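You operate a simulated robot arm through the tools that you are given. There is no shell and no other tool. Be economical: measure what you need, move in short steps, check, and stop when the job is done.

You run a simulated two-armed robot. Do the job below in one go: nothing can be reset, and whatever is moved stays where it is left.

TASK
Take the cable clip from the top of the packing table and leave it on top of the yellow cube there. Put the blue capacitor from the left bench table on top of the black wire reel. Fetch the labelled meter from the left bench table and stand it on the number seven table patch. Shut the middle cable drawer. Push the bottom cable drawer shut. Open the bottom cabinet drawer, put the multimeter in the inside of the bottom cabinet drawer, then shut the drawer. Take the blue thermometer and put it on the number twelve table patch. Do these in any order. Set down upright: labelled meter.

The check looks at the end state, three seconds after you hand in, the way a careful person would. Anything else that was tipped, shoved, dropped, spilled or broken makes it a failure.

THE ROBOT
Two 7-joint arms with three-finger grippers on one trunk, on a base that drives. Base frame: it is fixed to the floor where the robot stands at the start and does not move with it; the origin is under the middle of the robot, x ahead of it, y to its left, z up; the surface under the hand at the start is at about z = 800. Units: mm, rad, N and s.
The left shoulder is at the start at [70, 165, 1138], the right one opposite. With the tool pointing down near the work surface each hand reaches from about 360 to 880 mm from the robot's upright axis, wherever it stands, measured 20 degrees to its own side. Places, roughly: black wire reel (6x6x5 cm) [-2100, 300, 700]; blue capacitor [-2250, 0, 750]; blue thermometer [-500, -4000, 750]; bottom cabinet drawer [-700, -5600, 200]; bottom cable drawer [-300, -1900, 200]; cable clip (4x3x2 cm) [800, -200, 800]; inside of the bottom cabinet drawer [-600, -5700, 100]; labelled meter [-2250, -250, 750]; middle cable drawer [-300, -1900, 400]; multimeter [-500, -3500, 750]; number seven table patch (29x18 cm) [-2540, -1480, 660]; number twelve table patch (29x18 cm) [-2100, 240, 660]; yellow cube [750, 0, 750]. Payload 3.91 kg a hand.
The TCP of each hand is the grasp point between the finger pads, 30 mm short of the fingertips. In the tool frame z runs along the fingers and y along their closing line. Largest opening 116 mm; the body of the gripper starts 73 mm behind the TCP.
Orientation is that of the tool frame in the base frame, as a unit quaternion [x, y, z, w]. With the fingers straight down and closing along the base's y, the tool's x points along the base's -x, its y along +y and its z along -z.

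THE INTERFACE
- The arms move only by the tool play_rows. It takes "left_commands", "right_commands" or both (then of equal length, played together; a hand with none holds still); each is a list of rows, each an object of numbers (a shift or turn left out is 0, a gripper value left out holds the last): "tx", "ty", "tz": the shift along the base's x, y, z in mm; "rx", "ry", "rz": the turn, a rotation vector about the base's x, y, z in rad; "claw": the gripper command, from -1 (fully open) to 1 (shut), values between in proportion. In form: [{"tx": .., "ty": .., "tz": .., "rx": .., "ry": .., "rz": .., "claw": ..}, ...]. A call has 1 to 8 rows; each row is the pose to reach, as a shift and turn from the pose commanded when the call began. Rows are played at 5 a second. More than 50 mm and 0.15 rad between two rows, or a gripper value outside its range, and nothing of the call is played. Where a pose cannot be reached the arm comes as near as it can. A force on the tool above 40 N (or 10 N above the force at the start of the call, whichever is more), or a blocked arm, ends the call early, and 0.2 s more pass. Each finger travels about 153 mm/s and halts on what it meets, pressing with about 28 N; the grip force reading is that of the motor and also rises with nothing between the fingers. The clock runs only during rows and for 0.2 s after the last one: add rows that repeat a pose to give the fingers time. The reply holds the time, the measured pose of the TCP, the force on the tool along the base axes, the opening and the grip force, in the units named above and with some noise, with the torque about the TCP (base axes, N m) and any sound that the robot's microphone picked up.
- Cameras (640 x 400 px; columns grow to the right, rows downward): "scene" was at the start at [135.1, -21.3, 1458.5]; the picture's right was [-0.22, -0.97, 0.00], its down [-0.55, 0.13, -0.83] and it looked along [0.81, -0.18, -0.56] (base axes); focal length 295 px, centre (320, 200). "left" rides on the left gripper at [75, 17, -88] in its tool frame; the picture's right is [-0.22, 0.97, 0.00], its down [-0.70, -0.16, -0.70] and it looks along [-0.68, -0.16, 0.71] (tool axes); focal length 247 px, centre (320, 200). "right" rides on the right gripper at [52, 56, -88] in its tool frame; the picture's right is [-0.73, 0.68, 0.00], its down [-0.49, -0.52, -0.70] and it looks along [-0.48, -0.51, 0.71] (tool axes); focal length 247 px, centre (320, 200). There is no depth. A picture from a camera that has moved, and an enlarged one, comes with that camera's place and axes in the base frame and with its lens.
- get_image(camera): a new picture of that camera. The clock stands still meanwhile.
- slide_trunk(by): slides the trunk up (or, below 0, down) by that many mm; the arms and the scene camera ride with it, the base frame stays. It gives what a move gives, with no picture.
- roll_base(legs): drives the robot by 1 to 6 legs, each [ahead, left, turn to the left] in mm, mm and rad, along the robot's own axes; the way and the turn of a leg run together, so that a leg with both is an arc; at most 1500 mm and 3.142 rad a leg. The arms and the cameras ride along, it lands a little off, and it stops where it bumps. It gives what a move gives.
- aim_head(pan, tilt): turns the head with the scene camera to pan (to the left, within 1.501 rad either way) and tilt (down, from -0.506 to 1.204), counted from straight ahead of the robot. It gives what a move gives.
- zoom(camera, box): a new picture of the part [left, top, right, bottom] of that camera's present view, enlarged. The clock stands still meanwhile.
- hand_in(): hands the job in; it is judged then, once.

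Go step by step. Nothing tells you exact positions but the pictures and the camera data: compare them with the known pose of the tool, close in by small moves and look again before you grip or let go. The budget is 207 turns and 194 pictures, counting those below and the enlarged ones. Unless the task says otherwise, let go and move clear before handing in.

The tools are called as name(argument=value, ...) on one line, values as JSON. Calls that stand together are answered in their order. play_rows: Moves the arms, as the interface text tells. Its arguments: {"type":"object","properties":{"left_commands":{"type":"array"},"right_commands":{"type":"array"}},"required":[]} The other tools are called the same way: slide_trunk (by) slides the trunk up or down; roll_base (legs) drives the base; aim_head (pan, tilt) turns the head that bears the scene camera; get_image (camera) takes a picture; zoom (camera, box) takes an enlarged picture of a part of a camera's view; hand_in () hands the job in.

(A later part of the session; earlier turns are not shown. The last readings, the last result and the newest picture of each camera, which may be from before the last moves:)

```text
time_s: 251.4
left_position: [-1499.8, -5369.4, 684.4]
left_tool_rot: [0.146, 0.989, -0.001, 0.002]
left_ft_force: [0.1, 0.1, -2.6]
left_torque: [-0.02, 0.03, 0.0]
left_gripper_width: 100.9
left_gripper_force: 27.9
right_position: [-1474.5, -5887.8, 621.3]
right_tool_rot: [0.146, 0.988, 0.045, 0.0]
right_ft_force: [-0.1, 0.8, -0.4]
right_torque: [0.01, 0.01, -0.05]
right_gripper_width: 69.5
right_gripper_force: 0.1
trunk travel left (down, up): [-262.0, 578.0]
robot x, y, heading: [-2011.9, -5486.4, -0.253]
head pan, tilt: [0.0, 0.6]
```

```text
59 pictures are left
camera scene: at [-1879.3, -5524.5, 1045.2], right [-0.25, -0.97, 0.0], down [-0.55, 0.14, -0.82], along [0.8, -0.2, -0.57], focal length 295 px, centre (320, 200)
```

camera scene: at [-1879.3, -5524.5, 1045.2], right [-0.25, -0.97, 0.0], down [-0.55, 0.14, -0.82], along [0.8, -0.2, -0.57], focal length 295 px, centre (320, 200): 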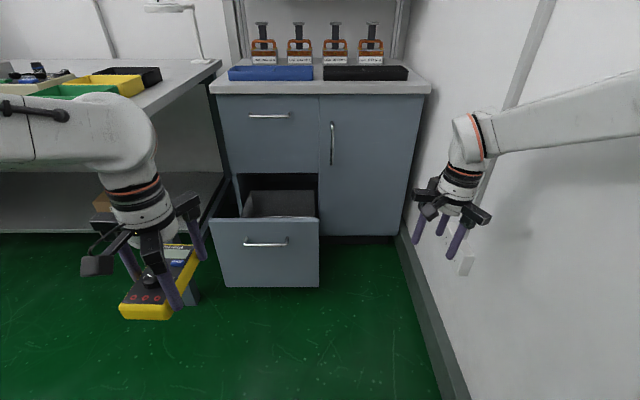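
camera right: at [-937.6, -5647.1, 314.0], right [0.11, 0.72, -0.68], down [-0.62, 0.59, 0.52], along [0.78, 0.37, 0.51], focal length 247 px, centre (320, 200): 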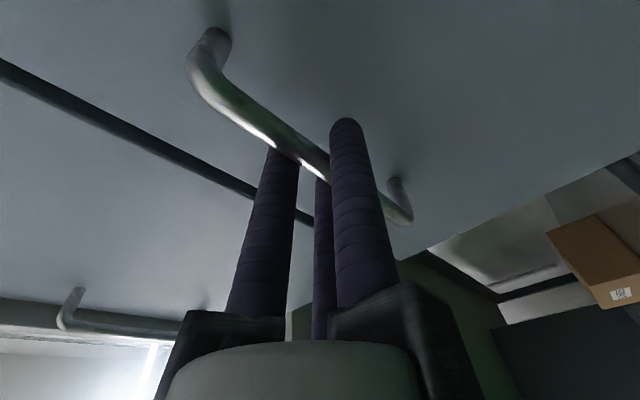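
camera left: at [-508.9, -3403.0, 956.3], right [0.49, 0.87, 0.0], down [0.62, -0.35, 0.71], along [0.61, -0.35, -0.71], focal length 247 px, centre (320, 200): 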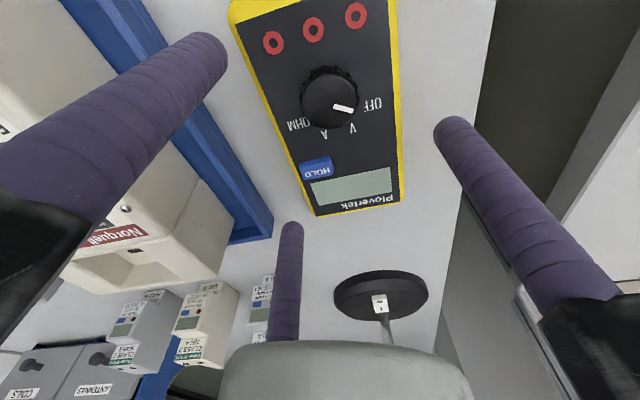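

The drawer is where I computed (interior centre near (-949,-5578)), now ahead-left. I extend the left hand and drive ahead above the drawer.

play_rows(left_commands=[{"tx": 30, "ty": -21}, {"tx": 60, "ty": -42}, {"tx": 90, "ty": -63}, {"tx": 120, "ty": -84}, {"tx": 151, "ty": -105}, {"tx": 151, "ty": -105}])

roll_base(legs=[[330, 0, 0]])

aim_head(pan=0.25, tilt=0.95)

get_image(camera="scene")

get_image(camera="left")

```text
time_s: 252.8
left_position: [-1348.7, -5476.4, 684.6]
left_tool_rot: [0.145, 0.989, 0.0, 0.001]
left_ft_force: [0.0, 0.0, -3.7]
left_torque: [-0.05, 0.02, -0.01]
left_gripper_width: 100.7
left_gripper_force: 28.5
right_position: [-1475.2, -5885.8, 621.1]
right_tool_rot: [0.146, 0.988, 0.045, -0.001]
right_ft_force: [0.1, -0.5, -0.6]
right_torque: [0.01, -0.02, 0.04]
right_gripper_width: 69.6
right_gripper_force: 0.1
trunk travel left (down, up): [-262.0, 578.0]
robot x, y, heading: [-2011.9, -5486.0, -0.246]
head pan, tilt: [0.0, 0.6]
```

```text
time_s: 255.0
left_position: [-1031.2, -5559.1, 684.1]
left_tool_rot: [0.146, 0.989, -0.001, 0.001]
left_ft_force: [0.0, -1.2, -3.1]
left_torque: [-0.02, 0.04, -0.04]
left_gripper_width: 100.9
left_gripper_force: 28.1
right_position: [-1155.8, -5969.5, 620.6]
right_tool_rot: [0.146, 0.988, 0.044, 0.0]
right_ft_force: [0.5, 0.0, -0.7]
right_torque: [0.01, -0.01, -0.01]
right_gripper_width: 69.5
right_gripper_force: 0.1
trunk travel left (down, up): [-262.0, 578.0]
robot x, y, heading: [-1692.9, -5568.5, -0.255]
head pan, tilt: [0.0, 0.6]
```

```text
time_s: 255.8
left_position: [-1030.8, -5559.0, 682.9]
left_tool_rot: [0.145, 0.989, 0.0, 0.002]
left_ft_force: [0.2, 0.0, -3.5]
left_torque: [-0.04, 0.03, -0.01]
left_gripper_width: 101.1
left_gripper_force: 28.2
right_position: [-1157.2, -5969.7, 621.9]
right_tool_rot: [0.146, 0.988, 0.044, -0.001]
right_ft_force: [-0.1, -1.1, 0.5]
right_torque: [0.04, 0.05, 0.01]
right_gripper_width: 69.6
right_gripper_force: 0.0
trunk travel left (down, up): [-262.0, 578.0]
robot x, y, heading: [-1688.8, -5569.0, -0.254]
head pan, tilt: [0.25, 0.949]
```

```text
58 pictures are left
camera scene: at [-1574.1, -5584.2, 1016.8], right [0.0, -1.0, 0.0], down [-0.81, 0.0, -0.58], along [0.58, 0.0, -0.81], focal length 295 px, centre (320, 200)
```

scene: 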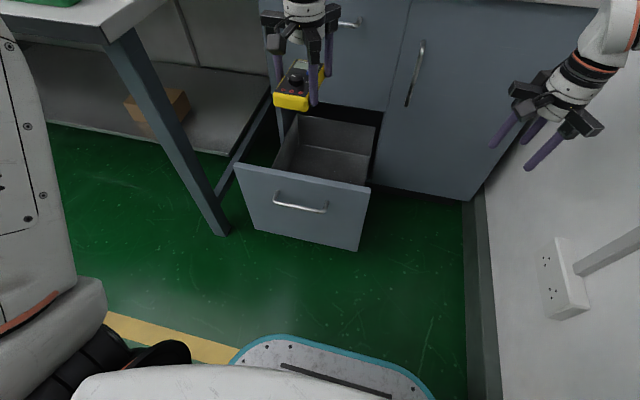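

```text
57 pictures are left
camera left: at [-1097.5, -5520.6, 772.5], right [0.49, 0.87, 0.0], down [0.62, -0.35, 0.7], along [0.61, -0.35, -0.71], focal length 247 px, centre (320, 200)
```

left: 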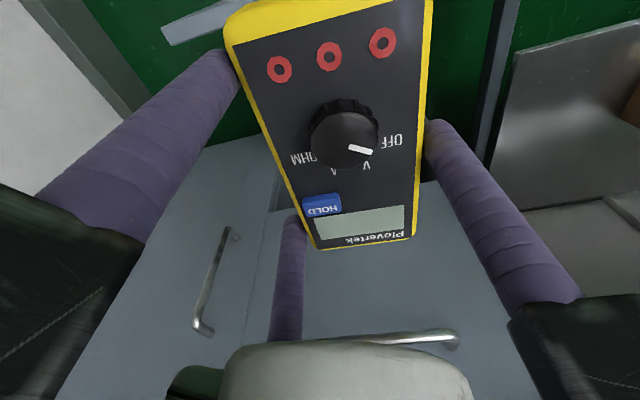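

The drawer bin reads as about 320 mm wide and low-walled. I drive 83 mm ahead so the multimeter is over its centre, then lower the trunk.

roll_base(legs=[[83, 0, 0]])

slide_trunk(by=-255)

get_image(camera="scene")

get_image(camera="left")

```text
time_s: 256.9
left_position: [-950.3, -5581.3, 683.2]
left_tool_rot: [0.146, 0.989, 0.0, 0.001]
left_ft_force: [0.3, -0.6, -3.6]
left_torque: [-0.01, 0.03, -0.01]
left_gripper_width: 101.0
left_gripper_force: 28.2
right_position: [-1077.1, -5990.7, 620.8]
right_tool_rot: [0.147, 0.988, 0.044, -0.001]
right_ft_force: [-0.3, -0.6, 0.0]
right_torque: [0.01, 0.01, -0.01]
right_gripper_width: 69.6
right_gripper_force: 0.1
trunk travel left (down, up): [-262.0, 578.0]
robot x, y, heading: [-1610.4, -5589.5, -0.258]
head pan, tilt: [0.25, 0.949]
```

```text
time_s: 259.5
left_position: [-950.0, -5580.2, 428.5]
left_tool_rot: [0.146, 0.989, -0.001, 0.001]
left_ft_force: [0.2, 0.0, -3.6]
left_torque: [-0.04, 0.03, -0.03]
left_gripper_width: 100.8
left_gripper_force: 28.1
right_position: [-1077.9, -5992.2, 366.9]
right_tool_rot: [0.147, 0.988, 0.045, 0.0]
right_ft_force: [0.3, 0.3, -0.7]
right_torque: [0.01, 0.01, -0.01]
right_gripper_width: 69.7
right_gripper_force: 0.1
trunk travel left (down, up): [-7.0, 833.0]
robot x, y, heading: [-1612.0, -5590.1, -0.257]
head pan, tilt: [0.25, 0.949]
```

```text
56 pictures are left
camera scene: at [-1493.9, -5605.2, 761.8], right [0.0, -1.0, 0.0], down [-0.81, 0.0, -0.58], along [0.58, 0.0, -0.81], focal length 295 px, centre (320, 200)
```

scene: 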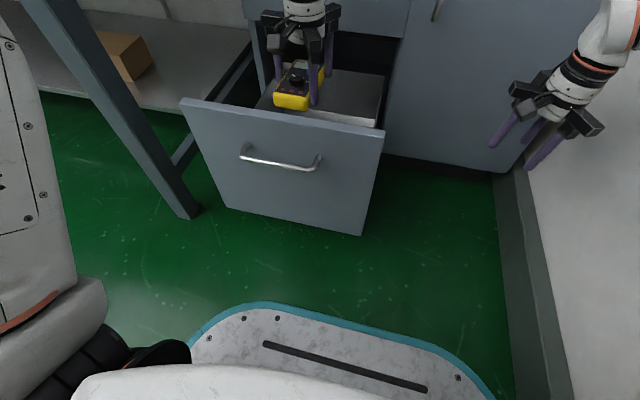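

```text
55 pictures are left
camera left: at [-1017.1, -5542.4, 517.5], right [0.5, 0.87, 0.0], down [0.62, -0.35, 0.7], along [0.61, -0.35, -0.71], focal length 247 px, centre (320, 200)
```

left: 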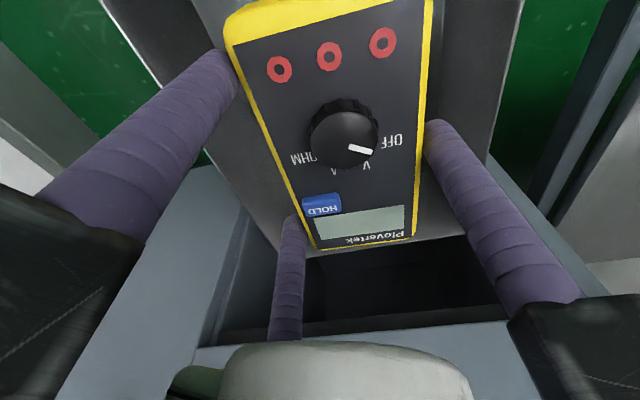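

The multimeter hangs centred over the bin. I lower the arm into it.

play_rows(left_commands=[{"tz": -40}, {"tz": -80}, {"tz": -120}, {"tz": -160}, {"tz": -200}, {"tz": -200}])

get_image(camera="left")

get_image(camera="scene")

```text
time_s: 260.9
left_position: [-953.4, -5582.0, 229.5]
left_tool_rot: [0.146, 0.989, 0.0, 0.0]
left_ft_force: [0.2, -0.1, -3.2]
left_torque: [-0.01, 0.03, -0.04]
left_gripper_width: 100.6
left_gripper_force: 27.7
right_position: [-1077.9, -5990.9, 366.3]
right_tool_rot: [0.147, 0.988, 0.045, 0.0]
right_ft_force: [0.3, -0.1, 0.3]
right_torque: [0.0, -0.01, 0.02]
right_gripper_width: 69.4
right_gripper_force: 0.2
trunk travel left (down, up): [-7.0, 833.0]
robot x, y, heading: [-1613.2, -5594.0, -0.258]
head pan, tilt: [0.25, 0.949]
```

```text
54 pictures are left
camera left: at [-1019.6, -5544.2, 318.1], right [0.5, 0.87, 0.0], down [0.62, -0.35, 0.7], along [0.61, -0.35, -0.71], focal length 247 px, centre (320, 200)
```

left: 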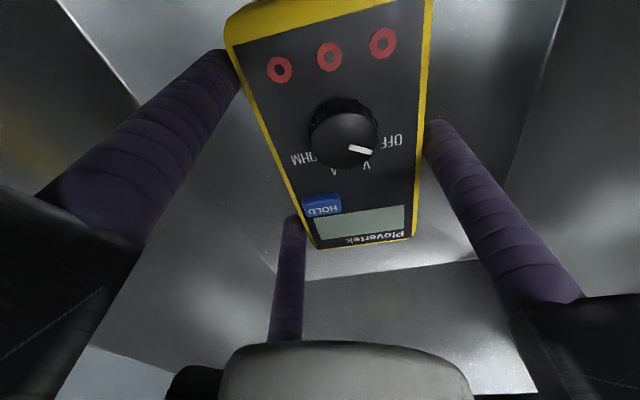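

```text
53 pictures are left
camera scene: at [-1493.7, -5605.2, 761.8], right [0.0, -1.0, 0.0], down [-0.81, 0.0, -0.58], along [0.58, 0.0, -0.81], focal length 295 px, centre (320, 200)
```

scene: 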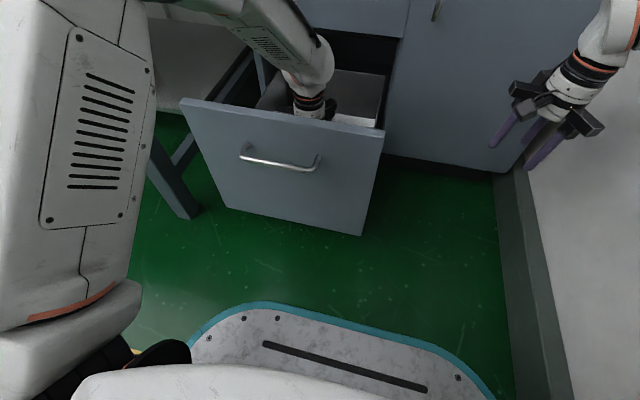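

play_rows(left_commands=[{"tz": -15}, {"tz": -30}, {"tz": -42}, {"tz": -52}, {"tz": -60}, {"tz": -66}])

get_image(camera="left")

```text
time_s: 262.3
left_position: [-952.2, -5580.8, 163.7]
left_tool_rot: [0.146, 0.989, -0.001, 0.001]
left_ft_force: [0.3, 0.5, -2.6]
left_torque: [-0.05, 0.0, 0.0]
left_gripper_width: 100.9
left_gripper_force: 28.1
right_position: [-1077.9, -5991.9, 366.6]
right_tool_rot: [0.147, 0.988, 0.044, 0.0]
right_ft_force: [0.3, -0.5, 0.4]
right_torque: [-0.04, 0.02, -0.03]
right_gripper_width: 69.7
right_gripper_force: 0.1
trunk travel left (down, up): [-7.0, 833.0]
robot x, y, heading: [-1615.8, -5590.5, -0.258]
head pan, tilt: [0.25, 0.949]
```

```text
52 pictures are left
camera left: at [-1017.5, -5542.1, 251.3], right [0.5, 0.87, 0.0], down [0.62, -0.35, 0.7], along [0.61, -0.35, -0.71], focal length 247 px, centre (320, 200)
```

left: 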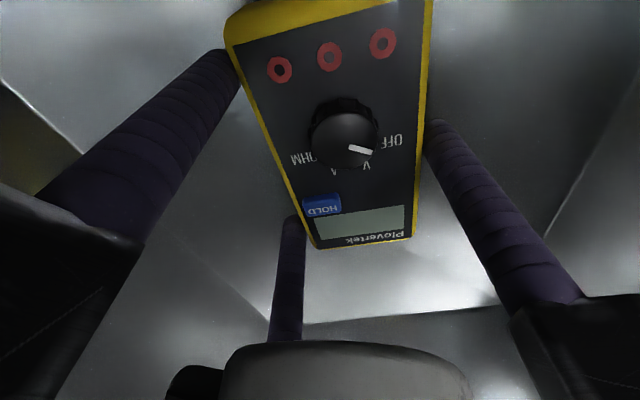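

play_rows(left_commands=[{"tz": -6}, {"tz": -11}, {"tz": -16}, {"tz": -20}, {"tz": -24}, {"tz": -28}, {"tz": -31}, {"tz": -34}])

```text
time_s: 263.0
left_position: [-945.6, -5582.7, 160.9]
left_tool_rot: [0.146, 0.989, -0.002, 0.009]
left_ft_force: [1.6, 0.5, 21.6]
left_torque: [1.08, 1.4, 0.0]
left_gripper_width: 100.8
left_gripper_force: 28.4
right_position: [-1078.3, -5991.2, 368.5]
right_tool_rot: [0.147, 0.988, 0.045, 0.001]
right_ft_force: [0.4, -0.8, -0.2]
right_torque: [-0.02, -0.04, 0.0]
right_gripper_width: 69.5
right_gripper_force: 0.1
trunk travel left (down, up): [-7.0, 833.0]
robot x, y, heading: [-1616.3, -5590.2, -0.256]
head pan, tilt: [0.25, 0.949]
stopped in row 3 (left hand): the force on the tool passed its limit at 46 N (the readings are from after the stop); the commanded pose is now the measured one
```

Contact with the bin floor. I ease up slightly and open the hand.

play_rows(left_commands=[{"tz": 1, "tx": -4}, {"tz": 1, "tx": -4}, {"tz": 1, "tx": -4, "claw": -0.9}, {"tz": 1, "tx": -4, "claw": -1}, {"tz": 1, "tx": -4, "claw": -1}])

get_image(camera="left")

```text
time_s: 264.2
left_position: [-950.8, -5580.5, 158.0]
left_tool_rot: [0.146, 0.989, -0.001, 0.006]
left_ft_force: [0.4, 0.1, -0.4]
left_torque: [-0.03, 0.01, 0.02]
left_gripper_width: 115.9
left_gripper_force: 0.0
right_position: [-1078.2, -5990.5, 366.6]
right_tool_rot: [0.147, 0.988, 0.043, 0.0]
right_ft_force: [-0.5, -0.1, 0.4]
right_torque: [0.02, -0.02, 0.03]
right_gripper_width: 69.4
right_gripper_force: 0.0
trunk travel left (down, up): [-7.0, 833.0]
robot x, y, heading: [-1615.8, -5590.6, -0.257]
head pan, tilt: [0.25, 0.949]
```

```text
51 pictures are left
camera left: at [-1018.2, -5543.1, 244.9], right [0.5, 0.87, 0.0], down [0.61, -0.35, 0.71], along [0.62, -0.35, -0.71], focal length 247 px, centre (320, 200)
```

left: 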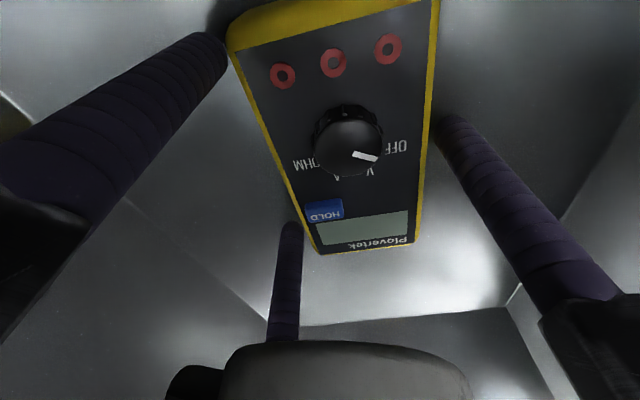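

Released. I lift the hand straight out.

play_rows(left_commands=[{"tz": 15}, {"tz": 50}, {"tz": 95}, {"tz": 140}, {"tz": 185}, {"tz": 230}, {"tz": 270}, {"tz": 270}])

slide_trunk(by=250)

get_image(camera="scene")

get_image(camera="left")

```text
time_s: 266.0
left_position: [-950.4, -5579.9, 428.2]
left_tool_rot: [0.147, 0.989, -0.002, 0.006]
left_ft_force: [-0.1, -0.5, -0.8]
left_torque: [-0.02, -0.02, -0.01]
left_gripper_width: 116.1
left_gripper_force: 0.0
right_position: [-1076.8, -5992.6, 366.3]
right_tool_rot: [0.147, 0.988, 0.045, -0.001]
right_ft_force: [-0.3, -0.1, 0.7]
right_torque: [0.01, 0.0, 0.01]
right_gripper_width: 69.5
right_gripper_force: 0.1
trunk travel left (down, up): [-7.0, 833.0]
robot x, y, heading: [-1612.7, -5591.6, -0.252]
head pan, tilt: [0.25, 0.949]
```

```text
time_s: 268.6
left_position: [-949.4, -5579.9, 677.8]
left_tool_rot: [0.146, 0.989, 0.0, 0.006]
left_ft_force: [-0.4, 0.2, 0.2]
left_torque: [0.0, -0.02, -0.06]
left_gripper_width: 115.8
left_gripper_force: 0.2
right_position: [-1078.0, -5991.3, 615.8]
right_tool_rot: [0.147, 0.988, 0.044, -0.001]
right_ft_force: [-0.3, 0.2, -0.9]
right_torque: [0.0, -0.01, 0.03]
right_gripper_width: 69.5
right_gripper_force: 0.1
trunk travel left (down, up): [-257.0, 583.0]
robot x, y, heading: [-1613.3, -5593.3, -0.253]
head pan, tilt: [0.25, 0.949]
```

```text
50 pictures are left
camera scene: at [-1493.8, -5605.3, 1011.7], right [0.0, -1.0, 0.0], down [-0.81, 0.0, -0.58], along [0.58, 0.0, -0.81], focal length 295 px, centre (320, 200)
```

scene: 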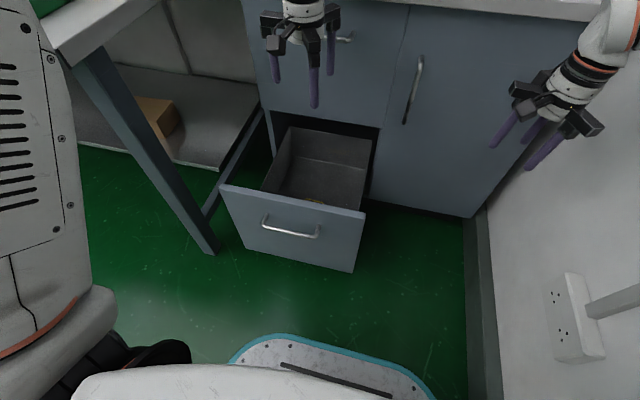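

```text
49 pictures are left
camera left: at [-1016.7, -5541.1, 765.4], right [0.5, 0.87, 0.0], down [0.61, -0.35, 0.71], along [0.62, -0.35, -0.71], focal length 247 px, centre (320, 200)
```

left: 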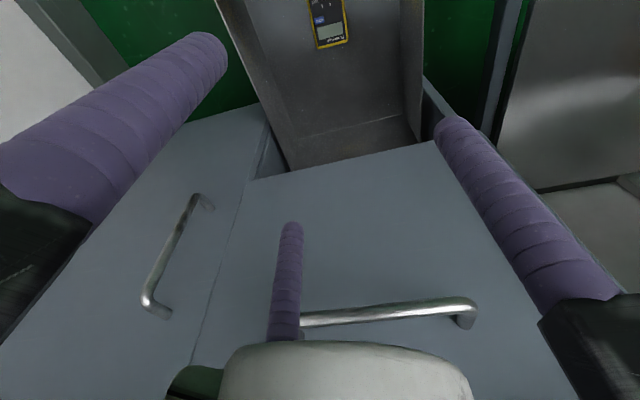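

The multimeter lies in the drawer bin. I back off, retract the left hand, and set up the right hand to push the drawer shut.

roll_base(legs=[[-330, 0, 0]])

play_rows(left_commands=[{"tx": -35, "ty": 9}, {"tx": -70, "ty": 18}, {"tx": -105, "ty": 27}, {"tx": -140, "ty": 36}, {"tx": -165, "ty": 60}, {"tx": -180, "ty": 100}], right_commands=[{"tx": 0, "ty": -30, "claw": 1}, {"tx": 15, "ty": -60}, {"tx": 30, "ty": -90}, {"tx": 45, "ty": -120}, {"tx": 60, "ty": -130}, {"tx": 60, "ty": -130}])

roll_base(legs=[[0, 530, 0]])

slide_trunk(by=-255)

```text
time_s: 270.8
left_position: [-1273.0, -5495.0, 679.1]
left_tool_rot: [0.145, 0.989, -0.001, 0.006]
left_ft_force: [-0.4, 0.5, 1.0]
left_torque: [-0.01, 0.0, -0.01]
left_gripper_width: 116.2
left_gripper_force: 0.2
right_position: [-1401.8, -5906.9, 617.2]
right_tool_rot: [0.147, 0.988, 0.044, 0.0]
right_ft_force: [0.6, 0.7, 1.0]
right_torque: [0.02, -0.02, 0.0]
right_gripper_width: 69.6
right_gripper_force: 0.1
trunk travel left (down, up): [-257.0, 583.0]
robot x, y, heading: [-1936.4, -5509.7, -0.252]
head pan, tilt: [0.25, 0.949]
```

```text
time_s: 272.4
left_position: [-1452.3, -5376.3, 678.3]
left_tool_rot: [0.144, 0.989, 0.012, 0.012]
left_ft_force: [0.4, 1.6, -0.6]
left_torque: [-0.02, 0.02, 0.03]
left_gripper_width: 115.9
left_gripper_force: 0.0
right_position: [-1329.0, -6007.5, 635.8]
right_tool_rot: [0.134, 0.991, 0.028, 0.007]
right_ft_force: [0.9, -0.3, -0.4]
right_torque: [0.01, -0.04, 0.0]
right_gripper_width: 9.1
right_gripper_force: 27.4
trunk travel left (down, up): [-257.0, 583.0]
robot x, y, heading: [-1937.1, -5499.6, -0.241]
head pan, tilt: [0.25, 0.949]
stopped in row 6 (right hand): the arm was blocked; the commanded pose is now the measured one
```

```text
time_s: 275.4
left_position: [-1322.4, -4879.9, 679.2]
left_tool_rot: [0.145, 0.989, 0.019, 0.009]
left_ft_force: [-1.2, -0.7, 0.3]
left_torque: [-0.01, -0.04, -0.02]
left_gripper_width: 116.1
left_gripper_force: 0.0
right_position: [-1204.4, -5515.6, 622.1]
right_tool_rot: [0.138, 0.99, 0.04, 0.002]
right_ft_force: [0.9, 0.1, 0.7]
right_torque: [-0.01, -0.02, 0.02]
right_gripper_width: 9.5
right_gripper_force: 28.5
trunk travel left (down, up): [-257.0, 583.0]
robot x, y, heading: [-1805.0, -4994.9, -0.248]
head pan, tilt: [0.25, 0.949]
```

```text
time_s: 278.0
left_position: [-1324.1, -4880.0, 423.9]
left_tool_rot: [0.144, 0.989, 0.019, 0.009]
left_ft_force: [0.3, 0.0, -0.3]
left_torque: [-0.02, 0.0, 0.02]
left_gripper_width: 115.8
left_gripper_force: 0.0
right_position: [-1204.9, -5514.8, 367.1]
right_tool_rot: [0.138, 0.99, 0.039, 0.002]
right_ft_force: [1.3, 0.1, -0.5]
right_torque: [-0.02, 0.01, -0.02]
right_gripper_width: 9.2
right_gripper_force: 27.6
trunk travel left (down, up): [-2.0, 838.0]
robot x, y, heading: [-1804.5, -4991.9, -0.246]
head pan, tilt: [0.25, 0.949]
```

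roll_base(legs=[[-60, 0, 0]])

play_rows(right_commands=[{"rx": -0.035, "ry": -0.143, "tz": 6}, {"rx": -0.07, "ry": -0.286, "tz": 12}, {"rx": -0.105, "ry": -0.429, "tz": 18}, {"rx": -0.14, "ry": -0.572, "tz": 24}, {"rx": -0.175, "ry": -0.714, "tz": 30}, {"rx": -0.21, "ry": -0.857, "tz": 36}, {"rx": -0.245, "ry": -1.0, "tz": 42}, {"rx": -0.28, "ry": -1.142, "tz": 46}])

play_rows(right_commands=[{"rx": -0.035, "ry": -0.143}, {"rx": -0.07, "ry": -0.286}, {"rx": -0.09, "ry": -0.36}, {"rx": -0.09, "ry": -0.36}])

aim_head(pan=-0.6, tilt=0.6)

get_image(camera="scene")

```text
time_s: 279.0
left_position: [-1380.5, -4866.3, 423.2]
left_tool_rot: [0.146, 0.989, 0.018, 0.01]
left_ft_force: [0.1, 1.1, 0.0]
left_torque: [0.02, -0.01, 0.02]
left_gripper_width: 115.8
left_gripper_force: 0.1
right_position: [-1262.2, -5500.5, 368.4]
right_tool_rot: [0.138, 0.99, 0.039, 0.002]
right_ft_force: [0.6, -0.1, 0.4]
right_torque: [-0.02, 0.01, 0.01]
right_gripper_width: 9.3
right_gripper_force: 28.3
trunk travel left (down, up): [-2.0, 838.0]
robot x, y, heading: [-1863.6, -4978.1, -0.25]
head pan, tilt: [0.25, 0.949]
```

```text
time_s: 280.8
left_position: [-1380.0, -4866.7, 424.6]
left_tool_rot: [0.146, 0.989, 0.019, 0.009]
left_ft_force: [-1.2, 0.8, -0.1]
left_torque: [-0.01, 0.0, -0.04]
left_gripper_width: 116.2
left_gripper_force: 0.0
right_position: [-1266.6, -5522.6, 413.5]
right_tool_rot: [0.086, 0.828, -0.018, 0.554]
right_ft_force: [1.0, 0.3, 0.1]
right_torque: [-0.03, 0.02, 0.0]
right_gripper_width: 9.3
right_gripper_force: 27.8
right hand out of reach, approached as far as the arm can: row 7, 8
trunk travel left (down, up): [-2.0, 838.0]
robot x, y, heading: [-1864.8, -4978.5, -0.246]
head pan, tilt: [0.25, 0.949]
```

```text
time_s: 281.8
left_position: [-1380.3, -4866.5, 423.5]
left_tool_rot: [0.146, 0.989, 0.02, 0.009]
left_ft_force: [0.2, -0.1, -0.1]
left_torque: [0.02, -0.02, 0.03]
left_gripper_width: 115.8
left_gripper_force: 0.0
right_position: [-1267.1, -5521.2, 413.7]
right_tool_rot: [0.07, 0.713, -0.043, 0.697]
right_ft_force: [0.4, 0.3, 0.2]
right_torque: [0.0, 0.01, -0.01]
right_gripper_width: 9.1
right_gripper_force: 28.1
right hand out of reach, approached as far as the arm can: row 1, 2
trunk travel left (down, up): [-2.0, 838.0]
robot x, y, heading: [-1864.5, -4981.1, -0.243]
head pan, tilt: [0.25, 0.949]
```

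```text
time_s: 283.0
left_position: [-1381.5, -4866.0, 423.2]
left_tool_rot: [0.146, 0.989, 0.021, 0.01]
left_ft_force: [0.2, -1.1, -0.5]
left_torque: [0.02, 0.02, 0.01]
left_gripper_width: 115.9
left_gripper_force: 0.0
right_position: [-1267.2, -5521.7, 413.9]
right_tool_rot: [0.071, 0.714, -0.042, 0.696]
right_ft_force: [-0.2, 0.7, 0.0]
right_torque: [-0.01, -0.01, -0.01]
right_gripper_width: 9.0
right_gripper_force: 27.9
trunk travel left (down, up): [-2.0, 838.0]
robot x, y, heading: [-1864.3, -4982.7, -0.247]
head pan, tilt: [-0.6, 0.6]
```

```text
48 pictures are left
camera scene: at [-1758.8, -5059.8, 785.2], right [-0.75, -0.66, 0.0], down [-0.38, 0.42, -0.82], along [0.55, -0.62, -0.57], focal length 295 px, centre (320, 200)
```

scene: 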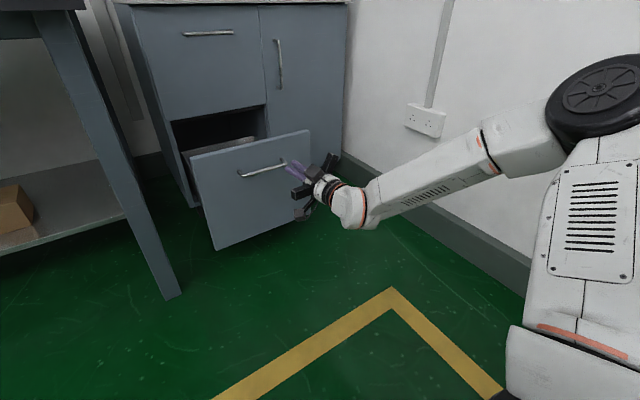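

The fingertips face the drawer just above its handle, about 140 mm away. I shift 20 mm left and push ahead, keeping clear of the desk corner by finishing with the arm.

roll_base(legs=[[0, 20, 0], [170, 0, 0]])

get_image(camera="scene")

```text
time_s: 284.8
left_position: [-1212.7, -4888.2, 424.1]
left_tool_rot: [0.146, 0.989, 0.02, 0.01]
left_ft_force: [0.2, -0.1, 0.6]
left_torque: [0.03, -0.05, 0.02]
left_gripper_width: 115.8
left_gripper_force: 0.2
right_position: [-1099.0, -5543.7, 415.4]
right_tool_rot: [0.072, 0.714, -0.043, 0.696]
right_ft_force: [0.2, 0.6, 0.5]
right_torque: [0.0, 0.01, 0.01]
right_gripper_width: 9.6
right_gripper_force: 28.2
trunk travel left (down, up): [-2.0, 838.0]
robot x, y, heading: [-1696.0, -5000.3, -0.246]
head pan, tilt: [-0.6, 0.6]
```

```text
47 pictures are left
camera scene: at [-1591.4, -5081.0, 785.2], right [-0.75, -0.66, 0.0], down [-0.37, 0.42, -0.82], along [0.55, -0.62, -0.57], focal length 295 px, centre (320, 200)
```

scene: 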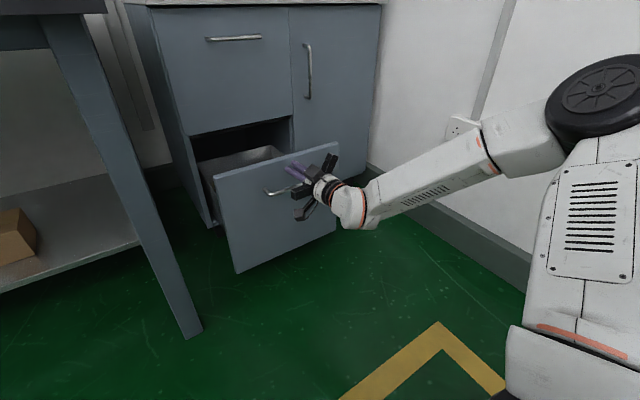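

roll_base(legs=[[100, 0, 0]])

roll_base(legs=[[75, 0, 0]])

get_image(camera="scene")

```text
time_s: 286.0
left_position: [-1113.9, -4912.6, 424.3]
left_tool_rot: [0.146, 0.989, 0.02, 0.009]
left_ft_force: [-0.1, 0.5, 0.9]
left_torque: [0.02, 0.03, 0.03]
left_gripper_width: 115.8
left_gripper_force: 0.1
right_position: [-1002.3, -5568.4, 413.8]
right_tool_rot: [0.072, 0.713, -0.044, 0.696]
right_ft_force: [0.2, 0.2, -0.5]
right_torque: [-0.01, 0.01, -0.02]
right_gripper_width: 9.4
right_gripper_force: 28.3
trunk travel left (down, up): [-2.0, 838.0]
robot x, y, heading: [-1598.4, -5028.3, -0.248]
head pan, tilt: [-0.6, 0.6]
```

```text
time_s: 287.0
left_position: [-1044.0, -4930.0, 424.3]
left_tool_rot: [0.146, 0.989, 0.019, 0.01]
left_ft_force: [-1.0, -1.1, 0.3]
left_torque: [0.01, 0.01, -0.01]
left_gripper_width: 115.8
left_gripper_force: 0.0
right_position: [-929.7, -5585.6, 415.0]
right_tool_rot: [0.072, 0.713, -0.043, 0.696]
right_ft_force: [0.4, -0.3, -0.1]
right_torque: [0.0, -0.01, -0.02]
right_gripper_width: 9.3
right_gripper_force: 28.4
trunk travel left (down, up): [-2.0, 838.0]
robot x, y, heading: [-1529.8, -5041.5, -0.245]
head pan, tilt: [-0.6, 0.6]
```

```text
46 pictures are left
camera scene: at [-1422.3, -5123.6, 785.2], right [-0.75, -0.66, 0.0], down [-0.37, 0.42, -0.82], along [0.55, -0.62, -0.57], focal length 295 px, centre (320, 200)
```

scene: 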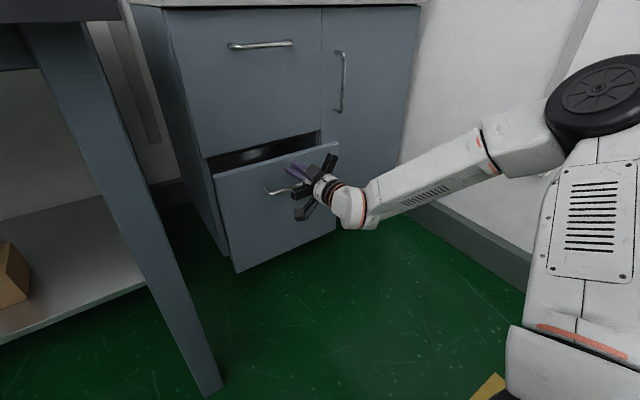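

About 100 mm remains. I finish with the arm.

play_rows(right_commands=[{"tx": 14, "ty": -3.5}, {"tx": 28, "ty": -7}, {"tx": 42, "ty": -10.5}, {"tx": 56, "ty": -14}, {"tx": 68, "ty": -17}, {"tx": 78, "ty": -19.5}])

play_rows(right_commands=[{"tx": 6, "ty": -1.5}, {"tx": 12, "ty": -3}, {"tx": 17, "ty": -4.5}, {"tx": 22, "ty": -5.5}, {"tx": 27, "ty": -7}, {"tx": 32, "ty": -8}, {"tx": 37, "ty": -9.5}])

zoom(camera="scene", box=[180, 60, 380, 260])

```text
time_s: 288.4
left_position: [-1044.0, -4930.3, 423.7]
left_tool_rot: [0.146, 0.989, 0.021, 0.009]
left_ft_force: [-0.5, -1.0, -0.1]
left_torque: [0.01, 0.0, -0.03]
left_gripper_width: 115.7
left_gripper_force: 0.0
right_position: [-853.2, -5607.6, 412.7]
right_tool_rot: [0.072, 0.714, -0.043, 0.696]
right_ft_force: [-0.9, -0.1, 0.2]
right_torque: [-0.02, 0.0, 0.0]
right_gripper_width: 9.3
right_gripper_force: 27.9
trunk travel left (down, up): [-2.0, 838.0]
robot x, y, heading: [-1531.7, -5039.0, -0.245]
head pan, tilt: [-0.6, 0.6]
```

```text
time_s: 289.8
left_position: [-1044.4, -4930.8, 425.5]
left_tool_rot: [0.147, 0.989, 0.02, 0.01]
left_ft_force: [0.2, 0.5, -0.6]
left_torque: [-0.01, 0.01, -0.02]
left_gripper_width: 116.0
left_gripper_force: 0.1
right_position: [-827.2, -5613.5, 415.0]
right_tool_rot: [0.071, 0.713, -0.043, 0.696]
right_ft_force: [-11.4, 2.9, 2.4]
right_torque: [-0.04, -0.2, 0.01]
right_gripper_width: 9.2
right_gripper_force: 27.7
trunk travel left (down, up): [-2.0, 838.0]
robot x, y, heading: [-1525.9, -5045.4, -0.247]
head pan, tilt: [-0.6, 0.6]
stopped in row 6 (right hand): the force on the tool passed its limit at 50 N (the readings are from after the stop); the commanded pose is now the measured one
```

```text
2.00 times, centred on (280, 160) of scene
camera zoom: at [-1424.0, -5123.3, 785.4], right [-0.75, -0.66, 0.0], down [-0.37, 0.42, -0.83], along [0.55, -0.62, -0.56], focal length 590 px, centre (400, 280)
```

zoom: 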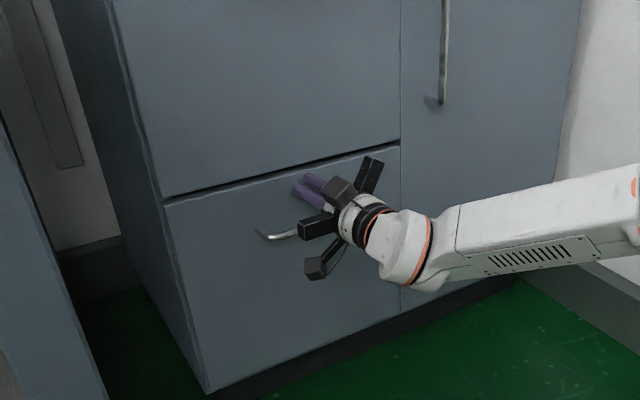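

The bottom cabinet drawer is flush. I back off, turn the right hand down, raise the trunk and head for the thermometer.

roll_base(legs=[[-500, 0, 0]])

play_rows(right_commands=[{"rx": 0.035, "ry": 0.143, "claw": -0.2}, {"rx": 0.07, "ry": 0.286}, {"rx": 0.105, "ry": 0.429}, {"rx": 0.14, "ry": 0.572}, {"rx": 0.175, "ry": 0.714}, {"rx": 0.21, "ry": 0.857}, {"rx": 0.245, "ry": 1.0}, {"rx": 0.28, "ry": 1.142}])

play_rows(right_commands=[{"rx": 0.035, "ry": 0.143}, {"rx": 0.07, "ry": 0.286}, {"rx": 0.1, "ry": 0.38}, {"rx": 0.1, "ry": 0.38}])

slide_trunk(by=400)

slide_trunk(by=200)

```text
time_s: 292.7
left_position: [-1533.1, -4804.4, 423.8]
left_tool_rot: [0.142, 0.99, 0.019, 0.009]
left_ft_force: [0.2, 0.1, -0.4]
left_torque: [0.03, -0.03, 0.03]
left_gripper_width: 115.9
left_gripper_force: 0.0
right_position: [-1308.0, -5483.7, 413.5]
right_tool_rot: [0.067, 0.715, -0.039, 0.695]
right_ft_force: [-0.5, 0.1, 0.1]
right_torque: [-0.01, -0.02, 0.01]
right_gripper_width: 9.3
right_gripper_force: 28.1
trunk travel left (down, up): [-2.0, 838.0]
robot x, y, heading: [-2017.6, -4922.7, -0.235]
head pan, tilt: [-0.6, 0.6]
```

```text
time_s: 294.5
left_position: [-1533.3, -4804.4, 424.8]
left_tool_rot: [0.141, 0.99, 0.02, 0.009]
left_ft_force: [-1.0, -0.3, 0.6]
left_torque: [0.04, -0.01, 0.0]
left_gripper_width: 115.8
left_gripper_force: 0.0
right_position: [-1308.2, -5483.1, 413.3]
right_tool_rot: [0.126, 0.975, 0.025, 0.183]
right_ft_force: [0.0, -0.3, -0.1]
right_torque: [0.0, -0.03, -0.02]
right_gripper_width: 69.6
right_gripper_force: 0.1
trunk travel left (down, up): [-2.0, 838.0]
robot x, y, heading: [-2016.7, -4927.8, -0.24]
head pan, tilt: [-0.6, 0.6]
```

```text
time_s: 295.5
left_position: [-1533.3, -4804.0, 424.2]
left_tool_rot: [0.142, 0.99, 0.019, 0.009]
left_ft_force: [-0.7, 0.2, -0.4]
left_torque: [0.01, 0.0, 0.02]
left_gripper_width: 116.1
left_gripper_force: 0.0
right_position: [-1336.9, -5469.9, 402.8]
right_tool_rot: [0.138, 0.989, 0.049, -0.01]
right_ft_force: [-0.1, 0.3, 0.5]
right_torque: [-0.02, 0.0, 0.01]
right_gripper_width: 69.4
right_gripper_force: 0.0
right hand out of reach, approached as far as the arm can: row 3, 4
trunk travel left (down, up): [-2.0, 838.0]
robot x, y, heading: [-2018.6, -4925.4, -0.239]
head pan, tilt: [-0.6, 0.6]
```

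```text
time_s: 299.3
left_position: [-1534.2, -4804.2, 823.9]
left_tool_rot: [0.142, 0.99, 0.018, 0.008]
left_ft_force: [-0.2, 0.6, 0.3]
left_torque: [0.0, -0.01, -0.01]
left_gripper_width: 116.2
left_gripper_force: 0.1
right_position: [-1336.1, -5470.1, 801.7]
right_tool_rot: [0.137, 0.989, 0.05, -0.011]
right_ft_force: [-0.5, -0.4, 0.1]
right_torque: [0.01, 0.01, 0.0]
right_gripper_width: 69.5
right_gripper_force: 0.1
trunk travel left (down, up): [-402.0, 438.0]
robot x, y, heading: [-2016.3, -4920.6, -0.24]
head pan, tilt: [-0.6, 0.6]
```

```text
time_s: 301.5
left_position: [-1533.6, -4804.6, 1024.7]
left_tool_rot: [0.141, 0.99, 0.019, 0.009]
left_ft_force: [0.3, 0.4, 0.3]
left_torque: [0.0, -0.02, 0.04]
left_gripper_width: 115.7
left_gripper_force: 0.1
right_position: [-1336.8, -5469.4, 1002.9]
right_tool_rot: [0.138, 0.989, 0.05, -0.01]
right_ft_force: [-0.4, -0.7, -0.8]
right_torque: [-0.03, 0.01, 0.01]
right_gripper_width: 69.9
right_gripper_force: 0.0
trunk travel left (down, up): [-602.0, 238.0]
robot x, y, heading: [-2018.7, -4927.0, -0.24]
head pan, tilt: [-0.6, 0.6]
```

roll_base(legs=[[0, 1425, 0], [400, 0, 0]])

aim_head(pan=-0.3, tilt=0.65)

get_image(camera="scene")

get_image(camera="right")

```text
time_s: 310.7
left_position: [-811.3, -3503.2, 1024.5]
left_tool_rot: [0.135, 0.991, 0.019, 0.008]
left_ft_force: [0.4, -0.2, -0.4]
left_torque: [-0.04, 0.01, 0.01]
left_gripper_width: 116.0
left_gripper_force: 0.1
right_position: [-604.8, -4166.3, 1002.4]
right_tool_rot: [0.13, 0.99, 0.05, -0.01]
right_ft_force: [-0.5, -0.6, 0.0]
right_torque: [0.01, -0.02, -0.03]
right_gripper_width: 69.6
right_gripper_force: 0.1
trunk travel left (down, up): [-602.0, 238.0]
robot x, y, heading: [-1293.2, -3626.7, -0.221]
head pan, tilt: [-0.6, 0.6]
```

```text
time_s: 311.5
left_position: [-811.6, -3502.9, 1023.9]
left_tool_rot: [0.135, 0.991, 0.019, 0.01]
left_ft_force: [-0.1, -0.4, 0.9]
left_torque: [-0.02, 0.0, -0.01]
left_gripper_width: 116.1
left_gripper_force: 0.1
right_position: [-605.5, -4166.8, 1003.1]
right_tool_rot: [0.131, 0.99, 0.049, -0.009]
right_ft_force: [-0.7, -0.1, 0.4]
right_torque: [-0.01, -0.01, 0.0]
right_gripper_width: 69.7
right_gripper_force: 0.1
trunk travel left (down, up): [-602.0, 238.0]
robot x, y, heading: [-1292.1, -3629.3, -0.224]
head pan, tilt: [-0.3, 0.649]
```

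```text
44 pictures are left
camera scene: at [-1170.5, -3683.9, 1381.0], right [-0.5, -0.87, 0.0], down [-0.52, 0.3, -0.8], along [0.69, -0.4, -0.6], focal length 295 px, centre (320, 200)
```

scene: 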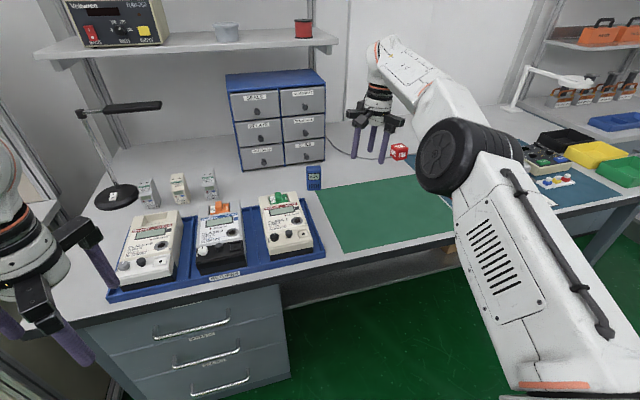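

```text
43 pictures are left
camera right: at [-640.5, -4108.0, 1097.5], right [0.88, 0.46, 0.04], down [0.34, -0.7, 0.63], along [0.32, -0.54, -0.77], focal length 247 px, centre (320, 200)
```

right: 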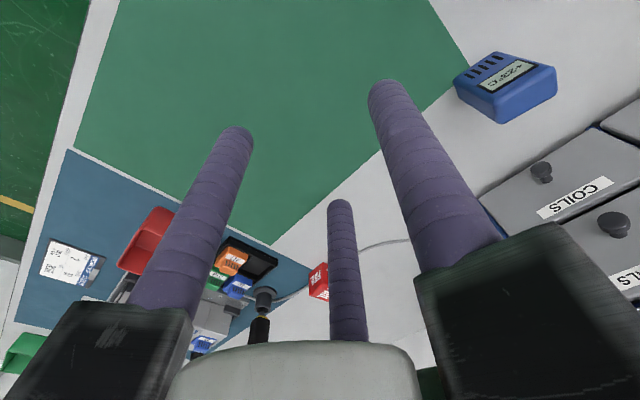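

The thermometer triangulates to about (-450,-4079), standing upright. I zoom on it in both views.

zoom(camera="scene", box=[280, 150, 350, 210])

zoom(camera="right", box=[420, 20, 600, 150])

```text
6.67 times, centred on (315, 180) of scene
camera zoom: at [-1170.5, -3683.9, 1381.0], right [-0.5, -0.87, 0.0], down [-0.52, 0.3, -0.8], along [0.69, -0.4, -0.6], focal length 1966 px, centre (353, 333)
```

zoom: 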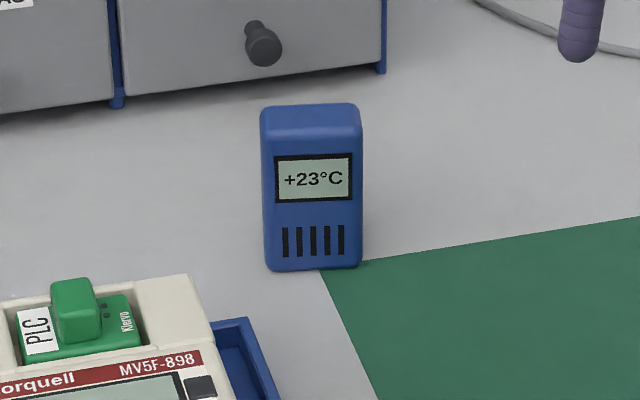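

```text
3.08 times, centred on (510, 85) of right
camera zoom: at [-640.5, -4108.0, 1097.5], right [0.88, 0.46, 0.04], down [0.34, -0.7, 0.63], along [0.32, -0.54, -0.77], focal length 760 px, centre (-265, 554)
```

zoom: 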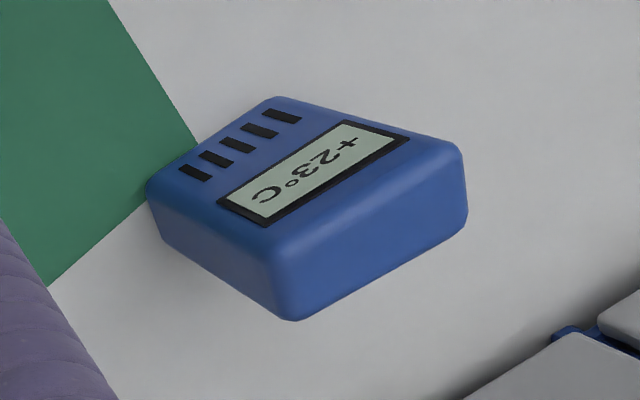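

The thermometer is about 49 wide, 33 deep and 76 tall, centred near (-430,-4088). I straighten and align the right hand, then drive 206 mm closer.

play_rows(right_commands=[{"tx": -10, "ty": 38, "tz": -10, "rx": -0.05, "rz": -0.05, "claw": -1}, {"tx": -20, "ty": 76, "tz": -20, "rx": -0.1, "rz": -0.1}, {"tx": -30, "ty": 113, "tz": -30, "rx": -0.1, "rz": -0.1}, {"tx": -30, "ty": 113, "tz": -30, "rx": -0.1, "rz": -0.1}])

roll_base(legs=[[206, 0, 0]])

get_image(camera="right")

get_image(camera="scene")

```text
time_s: 312.5
left_position: [-810.9, -3503.9, 1023.9]
left_tool_rot: [0.135, 0.991, 0.02, 0.01]
left_ft_force: [0.0, 0.1, -0.2]
left_torque: [0.02, 0.02, 0.0]
left_gripper_width: 116.0
left_gripper_force: 0.0
right_position: [-634.5, -4055.4, 972.3]
right_tool_rot: [0.182, 0.983, 0.001, 0.0]
right_ft_force: [-1.4, 0.2, 0.0]
right_torque: [0.02, -0.01, -0.01]
right_gripper_width: 116.2
right_gripper_force: 0.1
trunk travel left (down, up): [-602.0, 238.0]
robot x, y, heading: [-1290.8, -3630.3, -0.226]
head pan, tilt: [-0.3, 0.649]
```

```text
time_s: 314.1
left_position: [-612.0, -3550.3, 1023.8]
left_tool_rot: [0.135, 0.991, 0.018, 0.008]
left_ft_force: [-0.2, 0.0, -0.6]
left_torque: [0.0, -0.01, 0.01]
left_gripper_width: 116.0
left_gripper_force: 0.0
right_position: [-435.7, -4100.3, 972.4]
right_tool_rot: [0.181, 0.983, 0.001, -0.001]
right_ft_force: [0.1, 0.2, -0.6]
right_torque: [-0.03, 0.01, -0.04]
right_gripper_width: 116.2
right_gripper_force: 0.1
trunk travel left (down, up): [-602.0, 238.0]
robot x, y, heading: [-1093.5, -3675.6, -0.224]
head pan, tilt: [-0.3, 0.649]
```

```text
40 pictures are left
camera right: at [-464.9, -4028.6, 1061.3], right [0.93, 0.38, 0.0], down [0.27, -0.66, 0.7], along [0.26, -0.65, -0.72], focal length 247 px, centre (320, 200)
```

right: 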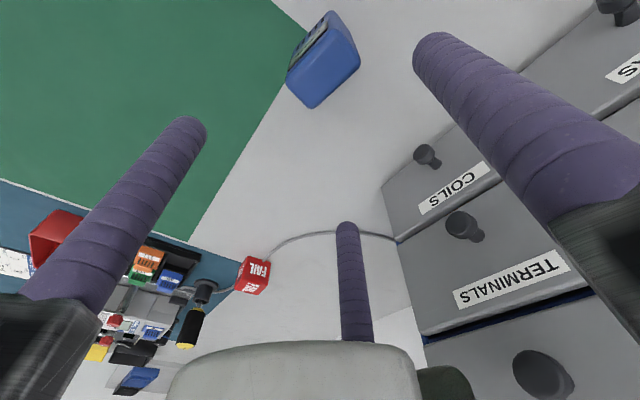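

```text
39 pictures are left
camera scene: at [-971.0, -3729.4, 1380.9], right [-0.5, -0.87, 0.0], down [-0.52, 0.3, -0.8], along [0.69, -0.4, -0.6], focal length 295 px, centre (320, 200)
```

scene: 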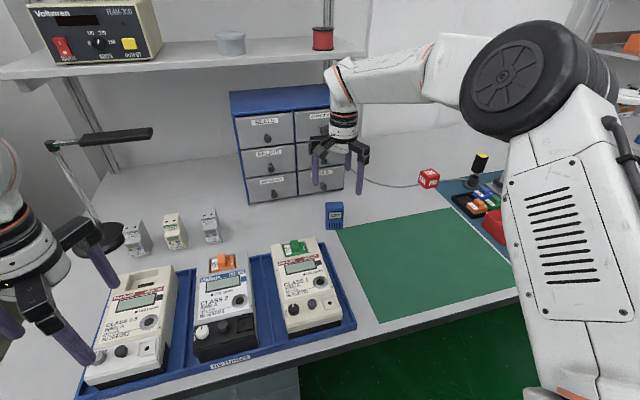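

zoom(camera="right", box=[250, 0, 410, 120])

```text
3.33 times, centred on (330, 60) of right
camera zoom: at [-464.9, -4028.6, 1061.3], right [0.93, 0.38, 0.0], down [0.27, -0.66, 0.7], along [0.26, -0.65, -0.72], focal length 823 px, centre (287, 667)
```

zoom: 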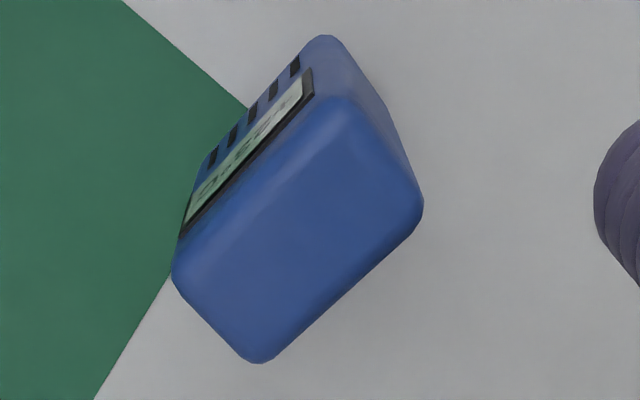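

Better triangulation puts the thermometer's centre at (-444,-4077), 44 x 24 mm with its top near 890. I recentre and lower partway.

play_rows(right_commands=[{"tx": -6, "ty": 7}, {"tx": -12, "ty": 14, "tz": -15}, {"tx": -12, "ty": 14, "tz": -40}, {"tx": -12, "ty": 14, "tz": -40}])

get_image(camera="right")

zoom(camera="scene", box=[270, 130, 400, 250])

```text
time_s: 315.1
left_position: [-612.5, -3548.3, 1025.7]
left_tool_rot: [0.136, 0.99, 0.019, 0.009]
left_ft_force: [0.2, 0.9, -0.5]
left_torque: [-0.02, -0.01, 0.05]
left_gripper_width: 115.8
left_gripper_force: 0.1
right_position: [-448.7, -4086.0, 935.6]
right_tool_rot: [0.182, 0.983, 0.0, 0.0]
right_ft_force: [0.0, 1.0, -0.2]
right_torque: [-0.02, -0.01, -0.03]
right_gripper_width: 116.0
right_gripper_force: 0.1
trunk travel left (down, up): [-602.0, 238.0]
robot x, y, heading: [-1095.3, -3674.2, -0.229]
head pan, tilt: [-0.3, 0.649]
```

```text
37 pictures are left
camera right: at [-478.2, -4014.8, 1023.5], right [0.93, 0.38, 0.0], down [0.27, -0.66, 0.7], along [0.26, -0.65, -0.71], focal length 247 px, centre (320, 200)
```

right: 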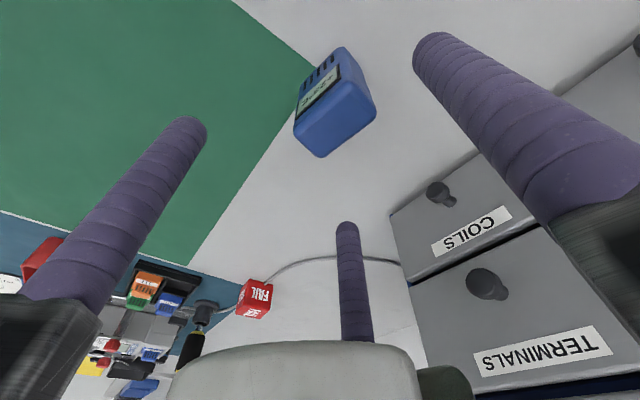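

```text
3.33 times, centred on (335, 190) of scene
camera zoom: at [-971.9, -3729.0, 1381.0], right [-0.5, -0.87, 0.0], down [-0.52, 0.3, -0.8], along [0.69, -0.4, -0.6], focal length 983 px, centre (270, 233)
```

zoom: 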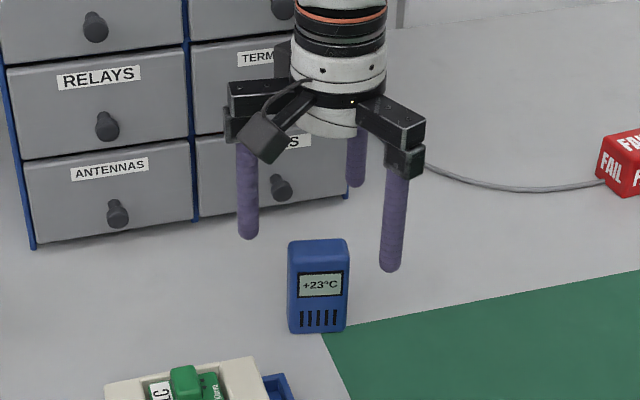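

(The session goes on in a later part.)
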